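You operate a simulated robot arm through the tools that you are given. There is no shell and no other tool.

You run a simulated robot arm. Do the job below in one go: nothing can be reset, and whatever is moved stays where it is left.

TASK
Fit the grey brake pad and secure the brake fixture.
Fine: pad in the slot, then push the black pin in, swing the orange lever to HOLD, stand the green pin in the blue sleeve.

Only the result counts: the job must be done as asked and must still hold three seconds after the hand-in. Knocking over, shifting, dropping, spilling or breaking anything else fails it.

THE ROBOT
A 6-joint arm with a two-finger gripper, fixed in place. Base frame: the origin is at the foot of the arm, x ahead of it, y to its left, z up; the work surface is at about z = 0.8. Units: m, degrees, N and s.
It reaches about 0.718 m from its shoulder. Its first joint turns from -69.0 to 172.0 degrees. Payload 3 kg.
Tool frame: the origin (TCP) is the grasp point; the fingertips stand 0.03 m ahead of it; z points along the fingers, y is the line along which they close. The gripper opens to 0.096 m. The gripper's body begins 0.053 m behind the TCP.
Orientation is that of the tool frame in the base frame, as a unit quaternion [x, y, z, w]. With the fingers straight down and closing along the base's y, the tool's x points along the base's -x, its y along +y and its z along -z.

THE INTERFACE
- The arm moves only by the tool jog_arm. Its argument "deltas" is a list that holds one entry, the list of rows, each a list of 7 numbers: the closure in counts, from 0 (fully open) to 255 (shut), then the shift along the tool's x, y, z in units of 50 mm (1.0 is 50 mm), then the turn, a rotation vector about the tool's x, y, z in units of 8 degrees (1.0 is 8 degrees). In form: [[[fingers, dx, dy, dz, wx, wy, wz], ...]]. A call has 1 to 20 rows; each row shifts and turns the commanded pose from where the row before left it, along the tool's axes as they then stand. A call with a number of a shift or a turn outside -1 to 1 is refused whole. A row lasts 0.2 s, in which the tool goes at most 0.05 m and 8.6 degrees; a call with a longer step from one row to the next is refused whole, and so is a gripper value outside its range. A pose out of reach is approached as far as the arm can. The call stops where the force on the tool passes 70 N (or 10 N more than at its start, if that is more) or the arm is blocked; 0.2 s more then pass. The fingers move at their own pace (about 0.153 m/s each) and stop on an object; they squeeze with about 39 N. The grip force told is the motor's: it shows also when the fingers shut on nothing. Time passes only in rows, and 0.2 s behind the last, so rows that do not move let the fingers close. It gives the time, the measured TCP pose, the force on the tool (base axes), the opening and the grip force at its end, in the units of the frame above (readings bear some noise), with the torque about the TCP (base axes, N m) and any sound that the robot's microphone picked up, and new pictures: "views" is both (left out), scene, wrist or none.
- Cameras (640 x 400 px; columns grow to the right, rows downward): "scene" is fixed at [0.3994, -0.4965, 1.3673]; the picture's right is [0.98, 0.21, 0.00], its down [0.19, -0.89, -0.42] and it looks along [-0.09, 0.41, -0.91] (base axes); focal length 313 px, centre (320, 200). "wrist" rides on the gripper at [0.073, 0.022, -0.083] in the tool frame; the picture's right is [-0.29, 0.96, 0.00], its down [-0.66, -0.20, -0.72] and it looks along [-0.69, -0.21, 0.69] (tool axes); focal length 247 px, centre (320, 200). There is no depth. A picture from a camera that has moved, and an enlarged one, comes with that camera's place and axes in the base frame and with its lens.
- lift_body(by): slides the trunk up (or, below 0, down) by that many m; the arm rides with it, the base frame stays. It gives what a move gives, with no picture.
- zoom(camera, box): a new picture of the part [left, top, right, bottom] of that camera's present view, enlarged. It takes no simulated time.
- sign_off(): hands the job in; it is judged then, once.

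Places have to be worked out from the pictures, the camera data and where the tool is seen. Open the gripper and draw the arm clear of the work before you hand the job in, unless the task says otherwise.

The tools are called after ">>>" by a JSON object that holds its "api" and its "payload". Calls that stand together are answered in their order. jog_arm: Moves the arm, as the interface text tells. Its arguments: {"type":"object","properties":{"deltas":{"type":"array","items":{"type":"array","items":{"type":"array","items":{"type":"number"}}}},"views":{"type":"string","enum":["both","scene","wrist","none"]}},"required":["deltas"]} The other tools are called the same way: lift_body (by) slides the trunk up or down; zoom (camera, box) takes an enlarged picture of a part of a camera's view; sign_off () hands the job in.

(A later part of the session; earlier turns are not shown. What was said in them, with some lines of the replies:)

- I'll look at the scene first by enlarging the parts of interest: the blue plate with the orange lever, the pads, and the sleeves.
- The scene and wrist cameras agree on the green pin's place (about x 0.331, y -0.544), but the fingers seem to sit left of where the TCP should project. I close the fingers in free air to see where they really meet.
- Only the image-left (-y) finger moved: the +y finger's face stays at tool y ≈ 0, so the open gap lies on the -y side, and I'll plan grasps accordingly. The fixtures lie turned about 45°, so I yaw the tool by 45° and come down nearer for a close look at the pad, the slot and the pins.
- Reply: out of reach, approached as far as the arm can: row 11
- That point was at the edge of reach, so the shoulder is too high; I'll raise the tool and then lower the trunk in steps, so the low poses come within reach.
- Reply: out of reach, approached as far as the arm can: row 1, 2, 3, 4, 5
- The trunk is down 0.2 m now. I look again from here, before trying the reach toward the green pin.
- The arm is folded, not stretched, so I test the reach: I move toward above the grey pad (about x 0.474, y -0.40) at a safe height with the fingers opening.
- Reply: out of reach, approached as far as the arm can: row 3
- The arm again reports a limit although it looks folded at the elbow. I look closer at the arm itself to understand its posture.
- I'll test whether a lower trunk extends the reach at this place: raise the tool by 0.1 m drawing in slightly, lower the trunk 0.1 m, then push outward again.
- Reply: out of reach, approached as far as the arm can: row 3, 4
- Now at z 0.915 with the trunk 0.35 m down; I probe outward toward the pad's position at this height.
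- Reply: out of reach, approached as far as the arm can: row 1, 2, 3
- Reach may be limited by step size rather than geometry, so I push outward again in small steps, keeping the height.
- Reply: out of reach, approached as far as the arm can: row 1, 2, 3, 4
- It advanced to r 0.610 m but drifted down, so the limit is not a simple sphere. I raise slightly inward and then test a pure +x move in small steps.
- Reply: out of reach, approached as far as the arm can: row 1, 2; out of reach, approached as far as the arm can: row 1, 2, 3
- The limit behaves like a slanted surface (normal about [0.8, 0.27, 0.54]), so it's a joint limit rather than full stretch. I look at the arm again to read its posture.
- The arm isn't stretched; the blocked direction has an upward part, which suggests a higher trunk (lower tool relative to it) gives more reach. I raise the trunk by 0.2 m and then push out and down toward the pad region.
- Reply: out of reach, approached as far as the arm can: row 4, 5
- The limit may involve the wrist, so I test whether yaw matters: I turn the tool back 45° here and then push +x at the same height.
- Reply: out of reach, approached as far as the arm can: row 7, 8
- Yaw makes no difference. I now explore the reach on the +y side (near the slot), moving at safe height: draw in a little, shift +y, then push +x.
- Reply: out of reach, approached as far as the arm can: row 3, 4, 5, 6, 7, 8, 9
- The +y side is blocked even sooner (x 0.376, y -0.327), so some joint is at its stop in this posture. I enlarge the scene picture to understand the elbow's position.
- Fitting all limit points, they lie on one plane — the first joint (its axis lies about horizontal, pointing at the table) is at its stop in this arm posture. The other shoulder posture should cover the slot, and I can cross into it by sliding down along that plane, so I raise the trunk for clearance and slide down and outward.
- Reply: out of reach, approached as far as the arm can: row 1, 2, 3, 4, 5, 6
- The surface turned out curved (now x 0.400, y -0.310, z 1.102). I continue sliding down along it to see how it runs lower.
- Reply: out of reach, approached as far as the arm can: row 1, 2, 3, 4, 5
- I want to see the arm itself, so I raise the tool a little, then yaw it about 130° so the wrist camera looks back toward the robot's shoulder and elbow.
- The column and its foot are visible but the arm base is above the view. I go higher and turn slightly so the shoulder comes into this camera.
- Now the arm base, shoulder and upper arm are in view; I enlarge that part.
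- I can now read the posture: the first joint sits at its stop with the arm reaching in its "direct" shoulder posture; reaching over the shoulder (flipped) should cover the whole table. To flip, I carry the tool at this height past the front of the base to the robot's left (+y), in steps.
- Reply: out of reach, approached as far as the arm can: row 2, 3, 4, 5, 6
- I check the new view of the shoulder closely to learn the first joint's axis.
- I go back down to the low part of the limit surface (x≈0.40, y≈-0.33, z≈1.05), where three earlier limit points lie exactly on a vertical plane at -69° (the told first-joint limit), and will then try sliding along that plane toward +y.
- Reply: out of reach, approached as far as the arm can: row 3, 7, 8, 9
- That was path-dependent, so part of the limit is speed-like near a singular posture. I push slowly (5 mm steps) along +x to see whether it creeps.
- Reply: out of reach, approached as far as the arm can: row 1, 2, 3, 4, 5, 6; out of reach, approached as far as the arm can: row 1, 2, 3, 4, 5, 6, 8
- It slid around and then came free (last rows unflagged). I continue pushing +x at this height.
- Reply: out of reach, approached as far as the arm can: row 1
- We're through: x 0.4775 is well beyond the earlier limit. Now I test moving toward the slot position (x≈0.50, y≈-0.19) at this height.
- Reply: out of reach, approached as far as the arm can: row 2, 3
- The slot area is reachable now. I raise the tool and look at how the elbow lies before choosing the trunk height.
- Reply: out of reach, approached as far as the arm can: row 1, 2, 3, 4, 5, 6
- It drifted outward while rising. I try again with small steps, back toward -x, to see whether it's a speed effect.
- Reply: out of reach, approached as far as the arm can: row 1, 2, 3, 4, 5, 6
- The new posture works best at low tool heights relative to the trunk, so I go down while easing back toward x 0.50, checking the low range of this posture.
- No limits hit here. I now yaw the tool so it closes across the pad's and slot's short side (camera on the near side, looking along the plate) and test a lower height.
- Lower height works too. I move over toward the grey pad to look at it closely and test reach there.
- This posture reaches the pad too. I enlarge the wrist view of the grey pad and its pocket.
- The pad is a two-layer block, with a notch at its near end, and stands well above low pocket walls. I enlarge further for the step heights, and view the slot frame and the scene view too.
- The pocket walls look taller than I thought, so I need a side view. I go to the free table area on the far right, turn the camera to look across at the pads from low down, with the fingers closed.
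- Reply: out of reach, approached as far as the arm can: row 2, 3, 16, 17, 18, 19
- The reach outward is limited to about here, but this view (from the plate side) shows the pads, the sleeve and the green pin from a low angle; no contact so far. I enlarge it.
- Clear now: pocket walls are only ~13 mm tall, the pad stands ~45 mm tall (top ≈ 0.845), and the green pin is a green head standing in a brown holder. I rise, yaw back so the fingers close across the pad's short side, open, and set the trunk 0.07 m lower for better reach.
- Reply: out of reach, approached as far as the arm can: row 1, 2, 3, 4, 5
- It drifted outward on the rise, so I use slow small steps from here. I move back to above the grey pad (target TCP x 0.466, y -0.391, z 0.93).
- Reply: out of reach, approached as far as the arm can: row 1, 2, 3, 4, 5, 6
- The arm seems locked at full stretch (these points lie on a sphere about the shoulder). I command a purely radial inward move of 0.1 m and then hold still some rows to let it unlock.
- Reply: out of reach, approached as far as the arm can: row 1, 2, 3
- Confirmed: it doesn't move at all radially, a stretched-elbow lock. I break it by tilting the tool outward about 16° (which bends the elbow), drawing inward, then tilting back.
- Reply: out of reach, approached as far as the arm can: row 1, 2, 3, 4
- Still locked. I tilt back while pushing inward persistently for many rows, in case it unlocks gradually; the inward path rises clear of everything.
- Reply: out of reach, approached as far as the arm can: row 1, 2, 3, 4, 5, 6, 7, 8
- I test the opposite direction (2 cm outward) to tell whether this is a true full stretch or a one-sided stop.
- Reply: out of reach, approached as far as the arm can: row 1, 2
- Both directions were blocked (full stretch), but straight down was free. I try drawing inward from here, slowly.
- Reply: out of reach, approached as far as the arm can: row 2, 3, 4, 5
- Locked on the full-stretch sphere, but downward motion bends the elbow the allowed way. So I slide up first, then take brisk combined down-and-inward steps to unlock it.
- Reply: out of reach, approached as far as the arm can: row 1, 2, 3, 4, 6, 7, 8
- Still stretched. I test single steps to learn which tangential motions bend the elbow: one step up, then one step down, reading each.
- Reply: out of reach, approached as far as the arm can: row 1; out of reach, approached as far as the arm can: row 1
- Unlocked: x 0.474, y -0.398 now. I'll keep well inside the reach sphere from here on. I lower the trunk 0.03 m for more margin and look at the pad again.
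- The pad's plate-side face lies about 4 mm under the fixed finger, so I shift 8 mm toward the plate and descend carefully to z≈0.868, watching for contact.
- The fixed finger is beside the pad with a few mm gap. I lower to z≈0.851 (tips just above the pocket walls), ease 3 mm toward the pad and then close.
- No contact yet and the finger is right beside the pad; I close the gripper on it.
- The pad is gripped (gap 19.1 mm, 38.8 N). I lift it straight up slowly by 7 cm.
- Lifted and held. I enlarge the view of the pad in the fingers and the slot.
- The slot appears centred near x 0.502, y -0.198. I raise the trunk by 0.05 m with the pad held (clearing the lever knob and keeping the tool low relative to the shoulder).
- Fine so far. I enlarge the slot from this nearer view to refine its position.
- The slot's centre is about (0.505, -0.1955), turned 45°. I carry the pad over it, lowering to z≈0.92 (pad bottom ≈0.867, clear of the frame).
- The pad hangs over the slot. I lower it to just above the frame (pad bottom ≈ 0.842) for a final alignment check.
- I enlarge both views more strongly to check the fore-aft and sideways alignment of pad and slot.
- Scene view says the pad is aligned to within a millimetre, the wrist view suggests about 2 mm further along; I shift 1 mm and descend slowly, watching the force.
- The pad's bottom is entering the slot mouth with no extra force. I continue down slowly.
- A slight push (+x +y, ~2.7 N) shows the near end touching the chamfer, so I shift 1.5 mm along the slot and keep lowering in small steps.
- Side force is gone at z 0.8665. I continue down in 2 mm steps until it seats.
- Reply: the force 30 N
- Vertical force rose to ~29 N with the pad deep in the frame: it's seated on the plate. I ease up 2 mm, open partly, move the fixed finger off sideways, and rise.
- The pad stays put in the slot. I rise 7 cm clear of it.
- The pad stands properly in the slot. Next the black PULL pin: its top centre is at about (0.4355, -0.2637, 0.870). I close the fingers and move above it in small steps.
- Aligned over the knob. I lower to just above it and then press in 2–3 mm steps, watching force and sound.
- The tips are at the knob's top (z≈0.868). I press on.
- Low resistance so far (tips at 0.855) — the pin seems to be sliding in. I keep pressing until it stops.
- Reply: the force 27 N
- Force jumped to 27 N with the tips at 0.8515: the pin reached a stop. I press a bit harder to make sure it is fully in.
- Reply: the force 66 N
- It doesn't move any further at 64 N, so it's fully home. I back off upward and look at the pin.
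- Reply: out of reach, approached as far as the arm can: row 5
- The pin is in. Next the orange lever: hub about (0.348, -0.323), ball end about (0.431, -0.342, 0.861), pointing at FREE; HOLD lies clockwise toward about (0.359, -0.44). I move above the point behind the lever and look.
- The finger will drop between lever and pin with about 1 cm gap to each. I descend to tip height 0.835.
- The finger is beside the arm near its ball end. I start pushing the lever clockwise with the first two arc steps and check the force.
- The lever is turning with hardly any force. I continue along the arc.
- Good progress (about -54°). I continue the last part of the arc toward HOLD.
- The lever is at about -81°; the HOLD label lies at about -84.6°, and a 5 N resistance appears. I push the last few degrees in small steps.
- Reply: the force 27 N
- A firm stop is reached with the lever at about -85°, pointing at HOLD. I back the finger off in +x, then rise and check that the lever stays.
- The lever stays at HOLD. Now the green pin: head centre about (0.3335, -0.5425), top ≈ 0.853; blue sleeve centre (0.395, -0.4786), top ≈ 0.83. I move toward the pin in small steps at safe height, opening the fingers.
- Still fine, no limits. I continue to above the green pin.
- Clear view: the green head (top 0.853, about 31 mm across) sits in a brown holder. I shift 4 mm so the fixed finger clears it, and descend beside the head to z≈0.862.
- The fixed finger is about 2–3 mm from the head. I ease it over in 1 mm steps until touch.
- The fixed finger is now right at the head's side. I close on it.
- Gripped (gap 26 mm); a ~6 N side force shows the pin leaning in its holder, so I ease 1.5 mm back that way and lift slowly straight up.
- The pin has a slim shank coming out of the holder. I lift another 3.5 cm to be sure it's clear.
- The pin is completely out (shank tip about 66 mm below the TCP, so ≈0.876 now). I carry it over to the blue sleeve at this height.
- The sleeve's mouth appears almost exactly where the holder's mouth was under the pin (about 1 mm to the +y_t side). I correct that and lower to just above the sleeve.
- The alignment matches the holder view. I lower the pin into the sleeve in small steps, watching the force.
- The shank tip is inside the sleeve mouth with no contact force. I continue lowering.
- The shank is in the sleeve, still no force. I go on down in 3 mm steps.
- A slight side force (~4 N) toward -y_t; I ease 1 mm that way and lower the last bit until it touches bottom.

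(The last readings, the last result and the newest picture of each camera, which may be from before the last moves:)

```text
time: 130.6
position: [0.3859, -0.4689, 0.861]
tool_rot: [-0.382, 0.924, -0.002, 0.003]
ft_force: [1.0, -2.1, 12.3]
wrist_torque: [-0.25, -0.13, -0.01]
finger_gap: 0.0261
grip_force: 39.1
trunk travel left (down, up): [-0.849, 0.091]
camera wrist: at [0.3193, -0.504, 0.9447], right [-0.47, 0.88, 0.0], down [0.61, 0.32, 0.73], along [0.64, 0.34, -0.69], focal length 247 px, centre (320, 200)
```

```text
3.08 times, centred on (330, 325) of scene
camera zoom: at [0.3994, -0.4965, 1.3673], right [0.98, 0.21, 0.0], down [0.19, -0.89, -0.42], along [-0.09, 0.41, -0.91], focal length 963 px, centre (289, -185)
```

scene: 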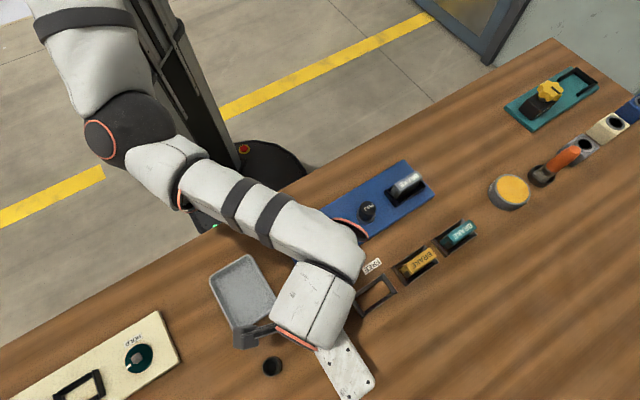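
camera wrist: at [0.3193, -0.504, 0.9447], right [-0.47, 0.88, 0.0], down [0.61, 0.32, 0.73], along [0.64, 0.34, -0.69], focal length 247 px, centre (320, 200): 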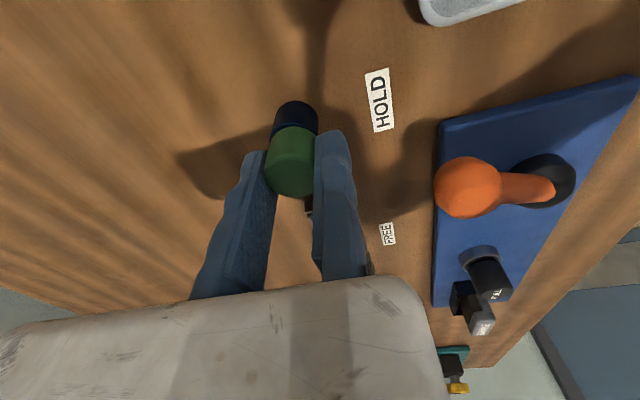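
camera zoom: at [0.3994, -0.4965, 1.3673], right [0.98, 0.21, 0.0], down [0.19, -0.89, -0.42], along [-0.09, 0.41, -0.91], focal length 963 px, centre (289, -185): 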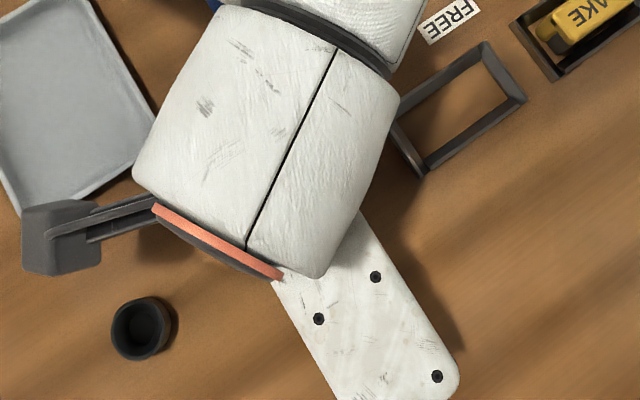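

The pin has bottomed (12 N down). I relieve slightly, open partway, move the fixed finger off sideways and rise.

>>> {"api": "jog_arm", "payload": {"deltas": [[[255, 0, 0, -0.02, 0, 0, 0], [130, 0, 0, 0, 0, 0, 0], [130, 0, 0, 0, 0, 0, 0], [130, 0, 0.06, 0, 0, 0, 0], [130, 0, 0.04, 0, 0, 0, 0], [130, 0, 0, 0, 0, 0, 0]]], "views": "wrist"}}

>>> {"api": "zoom", "payload": {"camera": "wrist", "box": [220, 60, 380, 220]}}

```text
time: 132.0
position: [0.3828, -0.4654, 0.8614]
tool_rot: [-0.381, 0.924, 0.0, 0.002]
ft_force: [0.9, -1.3, 0.2]
wrist_torque: [0.02, 0.02, -0.03]
finger_gap: 0.0471
grip_force: 0.1
trunk travel left (down, up): [-0.849, 0.091]
camera wrist: at [0.3165, -0.5011, 0.9442], right [-0.47, 0.88, 0.0], down [0.61, 0.32, 0.73], along [0.64, 0.34, -0.69], focal length 247 px, centre (320, 200)
```

wrist: 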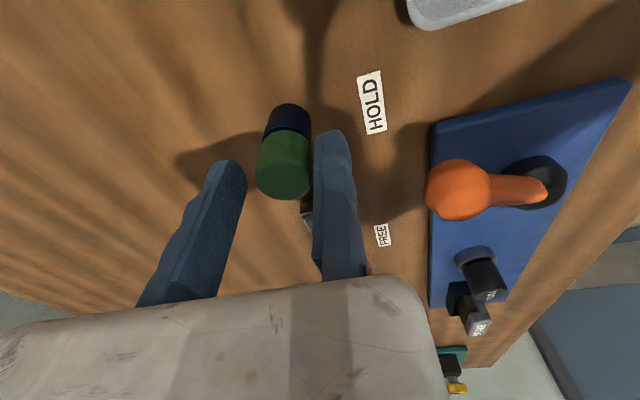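

```text
2.50 times, centred on (300, 140) of wrist
camera zoom: at [0.3165, -0.5011, 0.9442], right [-0.47, 0.88, 0.0], down [0.61, 0.32, 0.73], along [0.64, 0.34, -0.69], focal length 617 px, centre (370, 350)
```

zoom: 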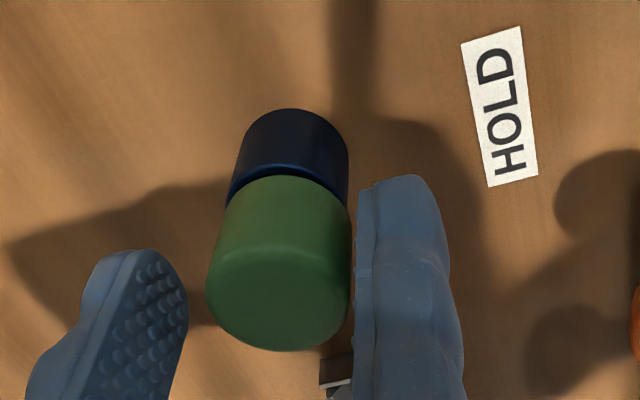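

Both fingers are clear of the pin, which stands in the sleeve. I rise straight up.

>>> {"api": "jog_arm", "payload": {"deltas": [[[130, 0, 0, -0.15, 0, 0, 0], [130, 0, 0, -0.3, 0, 0, 0], [130, 0, 0, -0.3, 0, 0, 0], [130, 0, 0, -0.3, 0, 0, 0], [130, 0, 0, -0.3, 0, 0, 0], [130, 0, 0, 0, 0, 0, 0]]], "views": "both"}}

>>> {"api": "zoom", "payload": {"camera": "wrist", "box": [220, 20, 380, 200]}}

```text
time: 133.4
position: [0.3829, -0.4659, 0.9286]
tool_rot: [-0.382, 0.924, 0.0, 0.001]
ft_force: [0.1, -0.2, -0.3]
wrist_torque: [0.0, 0.0, -0.05]
finger_gap: 0.0468
grip_force: 0.0
trunk travel left (down, up): [-0.849, 0.091]
camera wrist: at [0.3167, -0.5014, 1.0115], right [-0.47, 0.88, 0.0], down [0.61, 0.32, 0.72], along [0.64, 0.34, -0.69], focal length 247 px, centre (320, 200)
```

scene: 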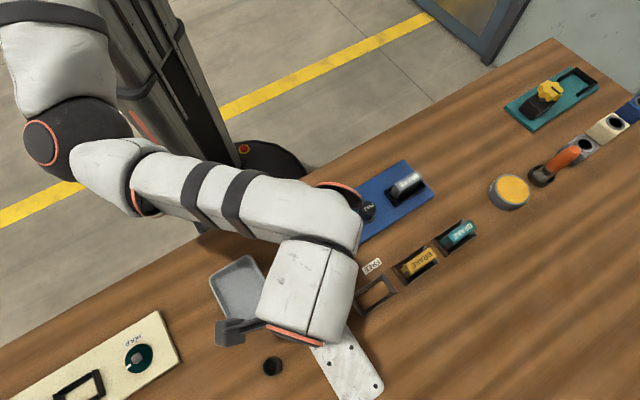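
wrist: 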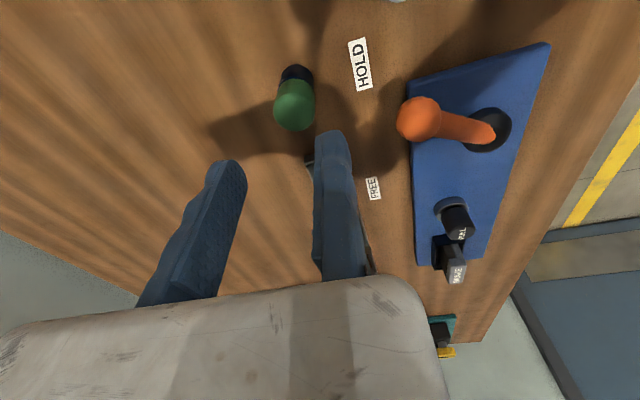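

```text
2.22 times, centred on (300, 110) of wrist
camera zoom: at [0.3167, -0.5014, 1.0115], right [-0.47, 0.88, 0.0], down [0.61, 0.32, 0.72], along [0.64, 0.34, -0.69], focal length 549 px, centre (364, 400)
```

zoom: 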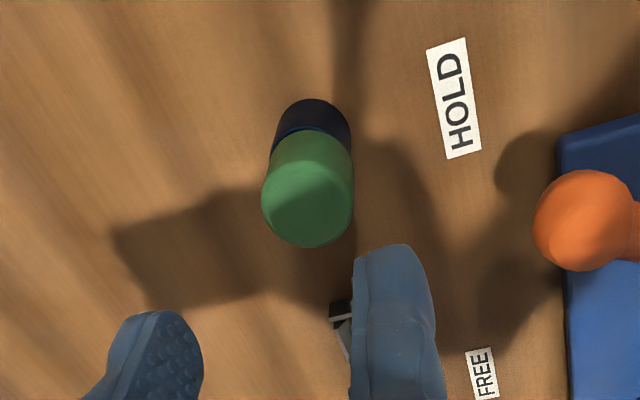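

The green pin stands in the blue sleeve. I raise the trunk, open fully, and draw the arm back from the work to inspect everything from the scene camera.

>>> {"api": "lift_body", "payload": {"by": 0.09}}

>>> {"api": "jog_arm", "payload": {"deltas": [[[0, 0.3, 0.3, 0, 0, 0, 0], [0, 0.3, 0.3, 0, 0, 0, 0], [0, 0.3, 0.3, 0, 0, 0, 0], [0, 0.3, 0.3, 0, 0, 0, 0], [0, 0, 0, 0, 0, 0, 0]]], "views": "both"}}

```text
time: 134.7
position: [0.3844, -0.4659, 1.0181]
tool_rot: [-0.382, 0.924, 0.0, 0.001]
ft_force: [-0.4, 0.2, 0.5]
wrist_torque: [-0.05, -0.02, -0.02]
finger_gap: 0.0473
grip_force: 0.0
trunk travel left (down, up): [-0.939, 0.001]
```

```text
time: 135.9
position: [0.3305, -0.465, 1.0184]
tool_rot: [-0.382, 0.924, -0.001, 0.002]
ft_force: [-0.7, -0.1, 0.6]
wrist_torque: [0.02, -0.02, 0.0]
finger_gap: 0.096
grip_force: 0.0
out of reach, approached as far as the arm can: row 3, 4
trunk travel left (down, up): [-0.939, 0.001]
camera wrist: at [0.2633, -0.501, 1.1016], right [-0.47, 0.88, 0.0], down [0.61, 0.32, 0.73], along [0.64, 0.34, -0.69], focal length 247 px, centre (320, 200)
```

scene: 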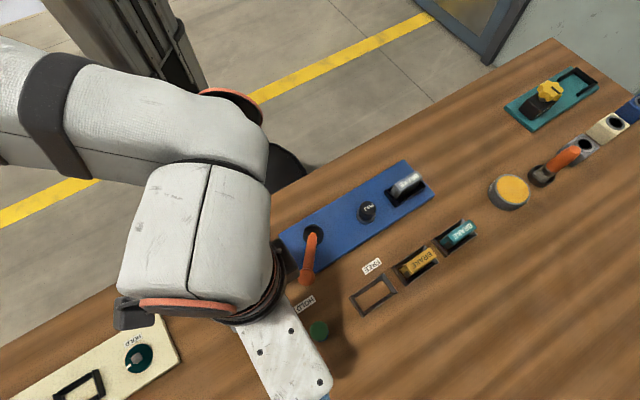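
wrist: 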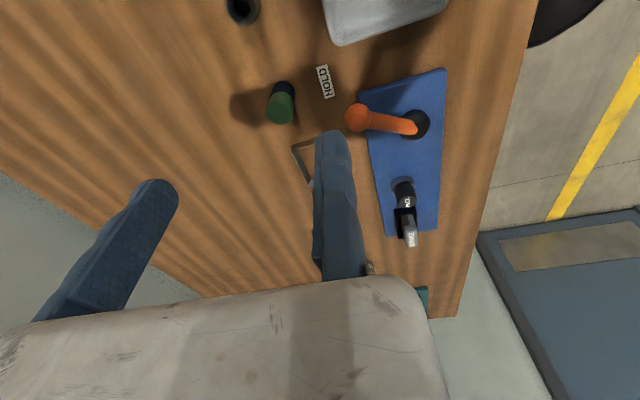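

I check all parts closely from both cameras: pad, pin, lever, green pin, holder and the other objects.

>>> {"api": "zoom", "payload": {"camera": "scene", "box": [270, 150, 450, 340]}}

>>> {"api": "zoom", "payload": {"camera": "wrist", "box": [210, 0, 470, 260]}}

>>> {"api": "zoom", "payload": {"camera": "scene", "box": [360, 150, 460, 230]}}

```text
2.11 times, centred on (360, 245) of scene
camera zoom: at [0.3994, -0.4965, 1.3673], right [0.98, 0.21, 0.0], down [0.19, -0.89, -0.42], along [-0.09, 0.41, -0.91], focal length 659 px, centre (236, 105)
```

zoom: 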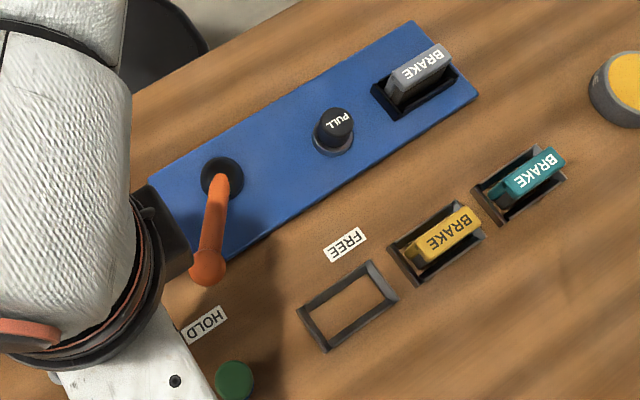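

```text
1.54 times, centred on (340, 130) of wrist
camera zoom: at [0.2633, -0.501, 1.1016], right [-0.47, 0.88, 0.0], down [0.61, 0.32, 0.73], along [0.64, 0.34, -0.69], focal length 380 px, centre (289, 308)
```

zoom: 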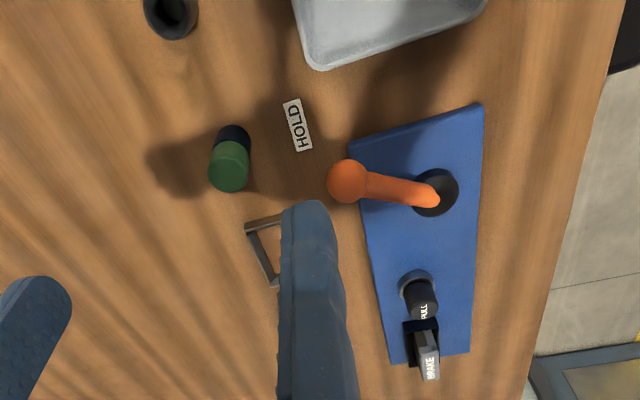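

```text
5.00 times, centred on (410, 190) of scene
camera zoom: at [0.3994, -0.4965, 1.3673], right [0.98, 0.21, 0.0], down [0.19, -0.89, -0.42], along [-0.09, 0.41, -0.91], focal length 1565 px, centre (-130, 250)
```

zoom: 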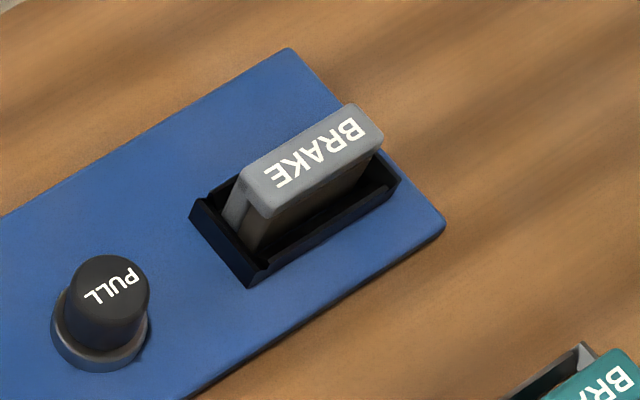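

Everything is in place: pad in the slot, pin home, lever at HOLD, green pin in the sleeve. I draw the arm a bit further up and away before handing in.

>>> {"api": "jog_arm", "payload": {"deltas": [[[0, 0.2, 0, -0.4, 0, 0, 0], [0, 0.2, 0, -0.4, 0, 0, 0], [0, 0.2, 0, -0.4, 0, 0, 0], [0, 0.2, 0, -0.4, 0, 0, 0], [0, 0, 0, 0, 0, 0, 0], [0, 0, 0, 0, 0, 0, 0]]], "views": "both"}}

>>> {"api": "zoom", "payload": {"camera": "scene", "box": [180, 230, 400, 400]}}

```text
time: 137.3
position: [0.3301, -0.4654, 1.0171]
tool_rot: [-0.382, 0.924, 0.0, 0.001]
ft_force: [-0.9, -0.1, 0.6]
wrist_torque: [-0.04, 0.0, -0.01]
finger_gap: 0.0961
grip_force: 0.1
out of reach, approached as far as the arm can: row 1, 2, 3, 4
trunk travel left (down, up): [-0.939, 0.001]
camera wrist: at [0.2636, -0.5011, 1.1016], right [-0.47, 0.88, 0.0], down [0.61, 0.32, 0.73], along [0.64, 0.34, -0.69], focal length 247 px, centre (320, 200)
```

scene: 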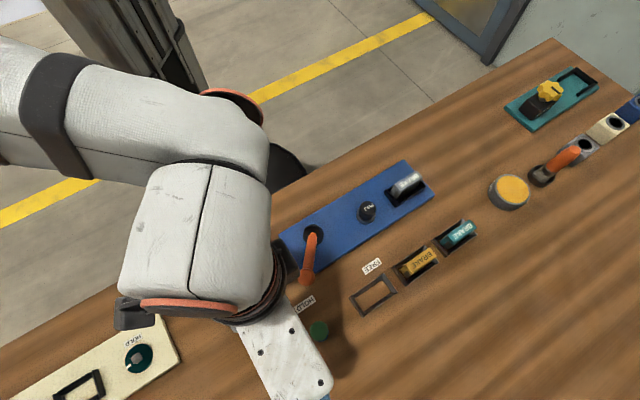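
wrist: 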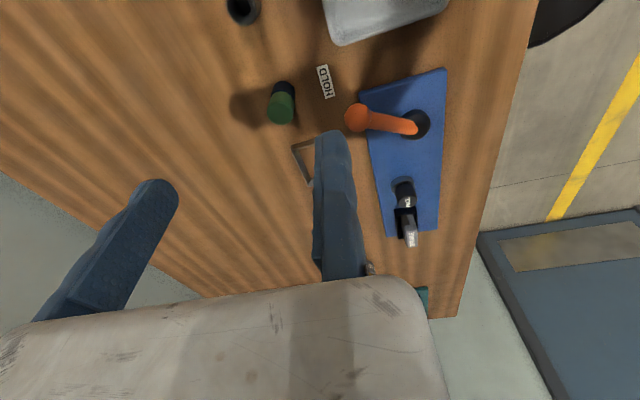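

```text
2.35 times, centred on (290, 315) of scene
camera zoom: at [0.3994, -0.4965, 1.3673], right [0.98, 0.21, 0.0], down [0.19, -0.89, -0.42], along [-0.09, 0.41, -0.91], focal length 737 px, centre (391, -71)
```

zoom: 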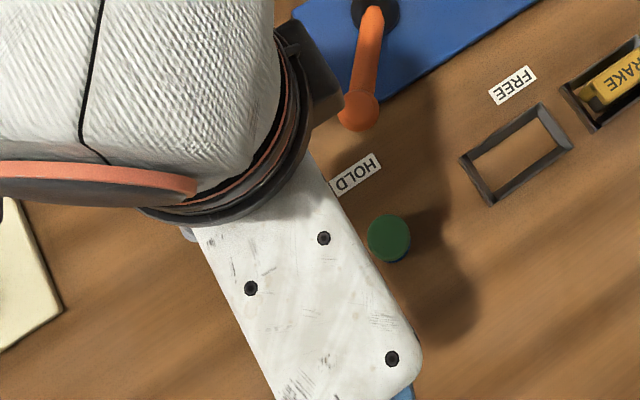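

All parts hold still, the gripper is open and the arm stands well clear (tips about 13 cm above the highest part, no contact force). I hand the job in.

>>> {"api": "sign_off", "payload": {}}

```text
The job is handed in.
```

I completed all four steps and handed the job in. I haven't been told how it was judged.

- **Pad:** the grey brake pad stands in the slot on the blue plate. I pressed it down to about 29 N, where it bottomed.
- **Black pin:** it is pushed in about 17 mm, to a hard stop that did not move at 64 N.
- **Orange lever:** it is swung to HOLD against a firm stop. It did not spring back when I let go.
- **Green pin:** it stands in the blue sleeve, bottomed and released. I took "blue sleeve" to be the small tube by the HOLD label, not the blue block with a hole at the far right.

The other objects looked undisturbed in the last pictures. The tray was partly hidden behind the arm at the end.

The gripper is open and its tips are about 13 cm above the highest part of the work. The arm could not rise any further from that pose, so it is clear of the fixture but still above the table.
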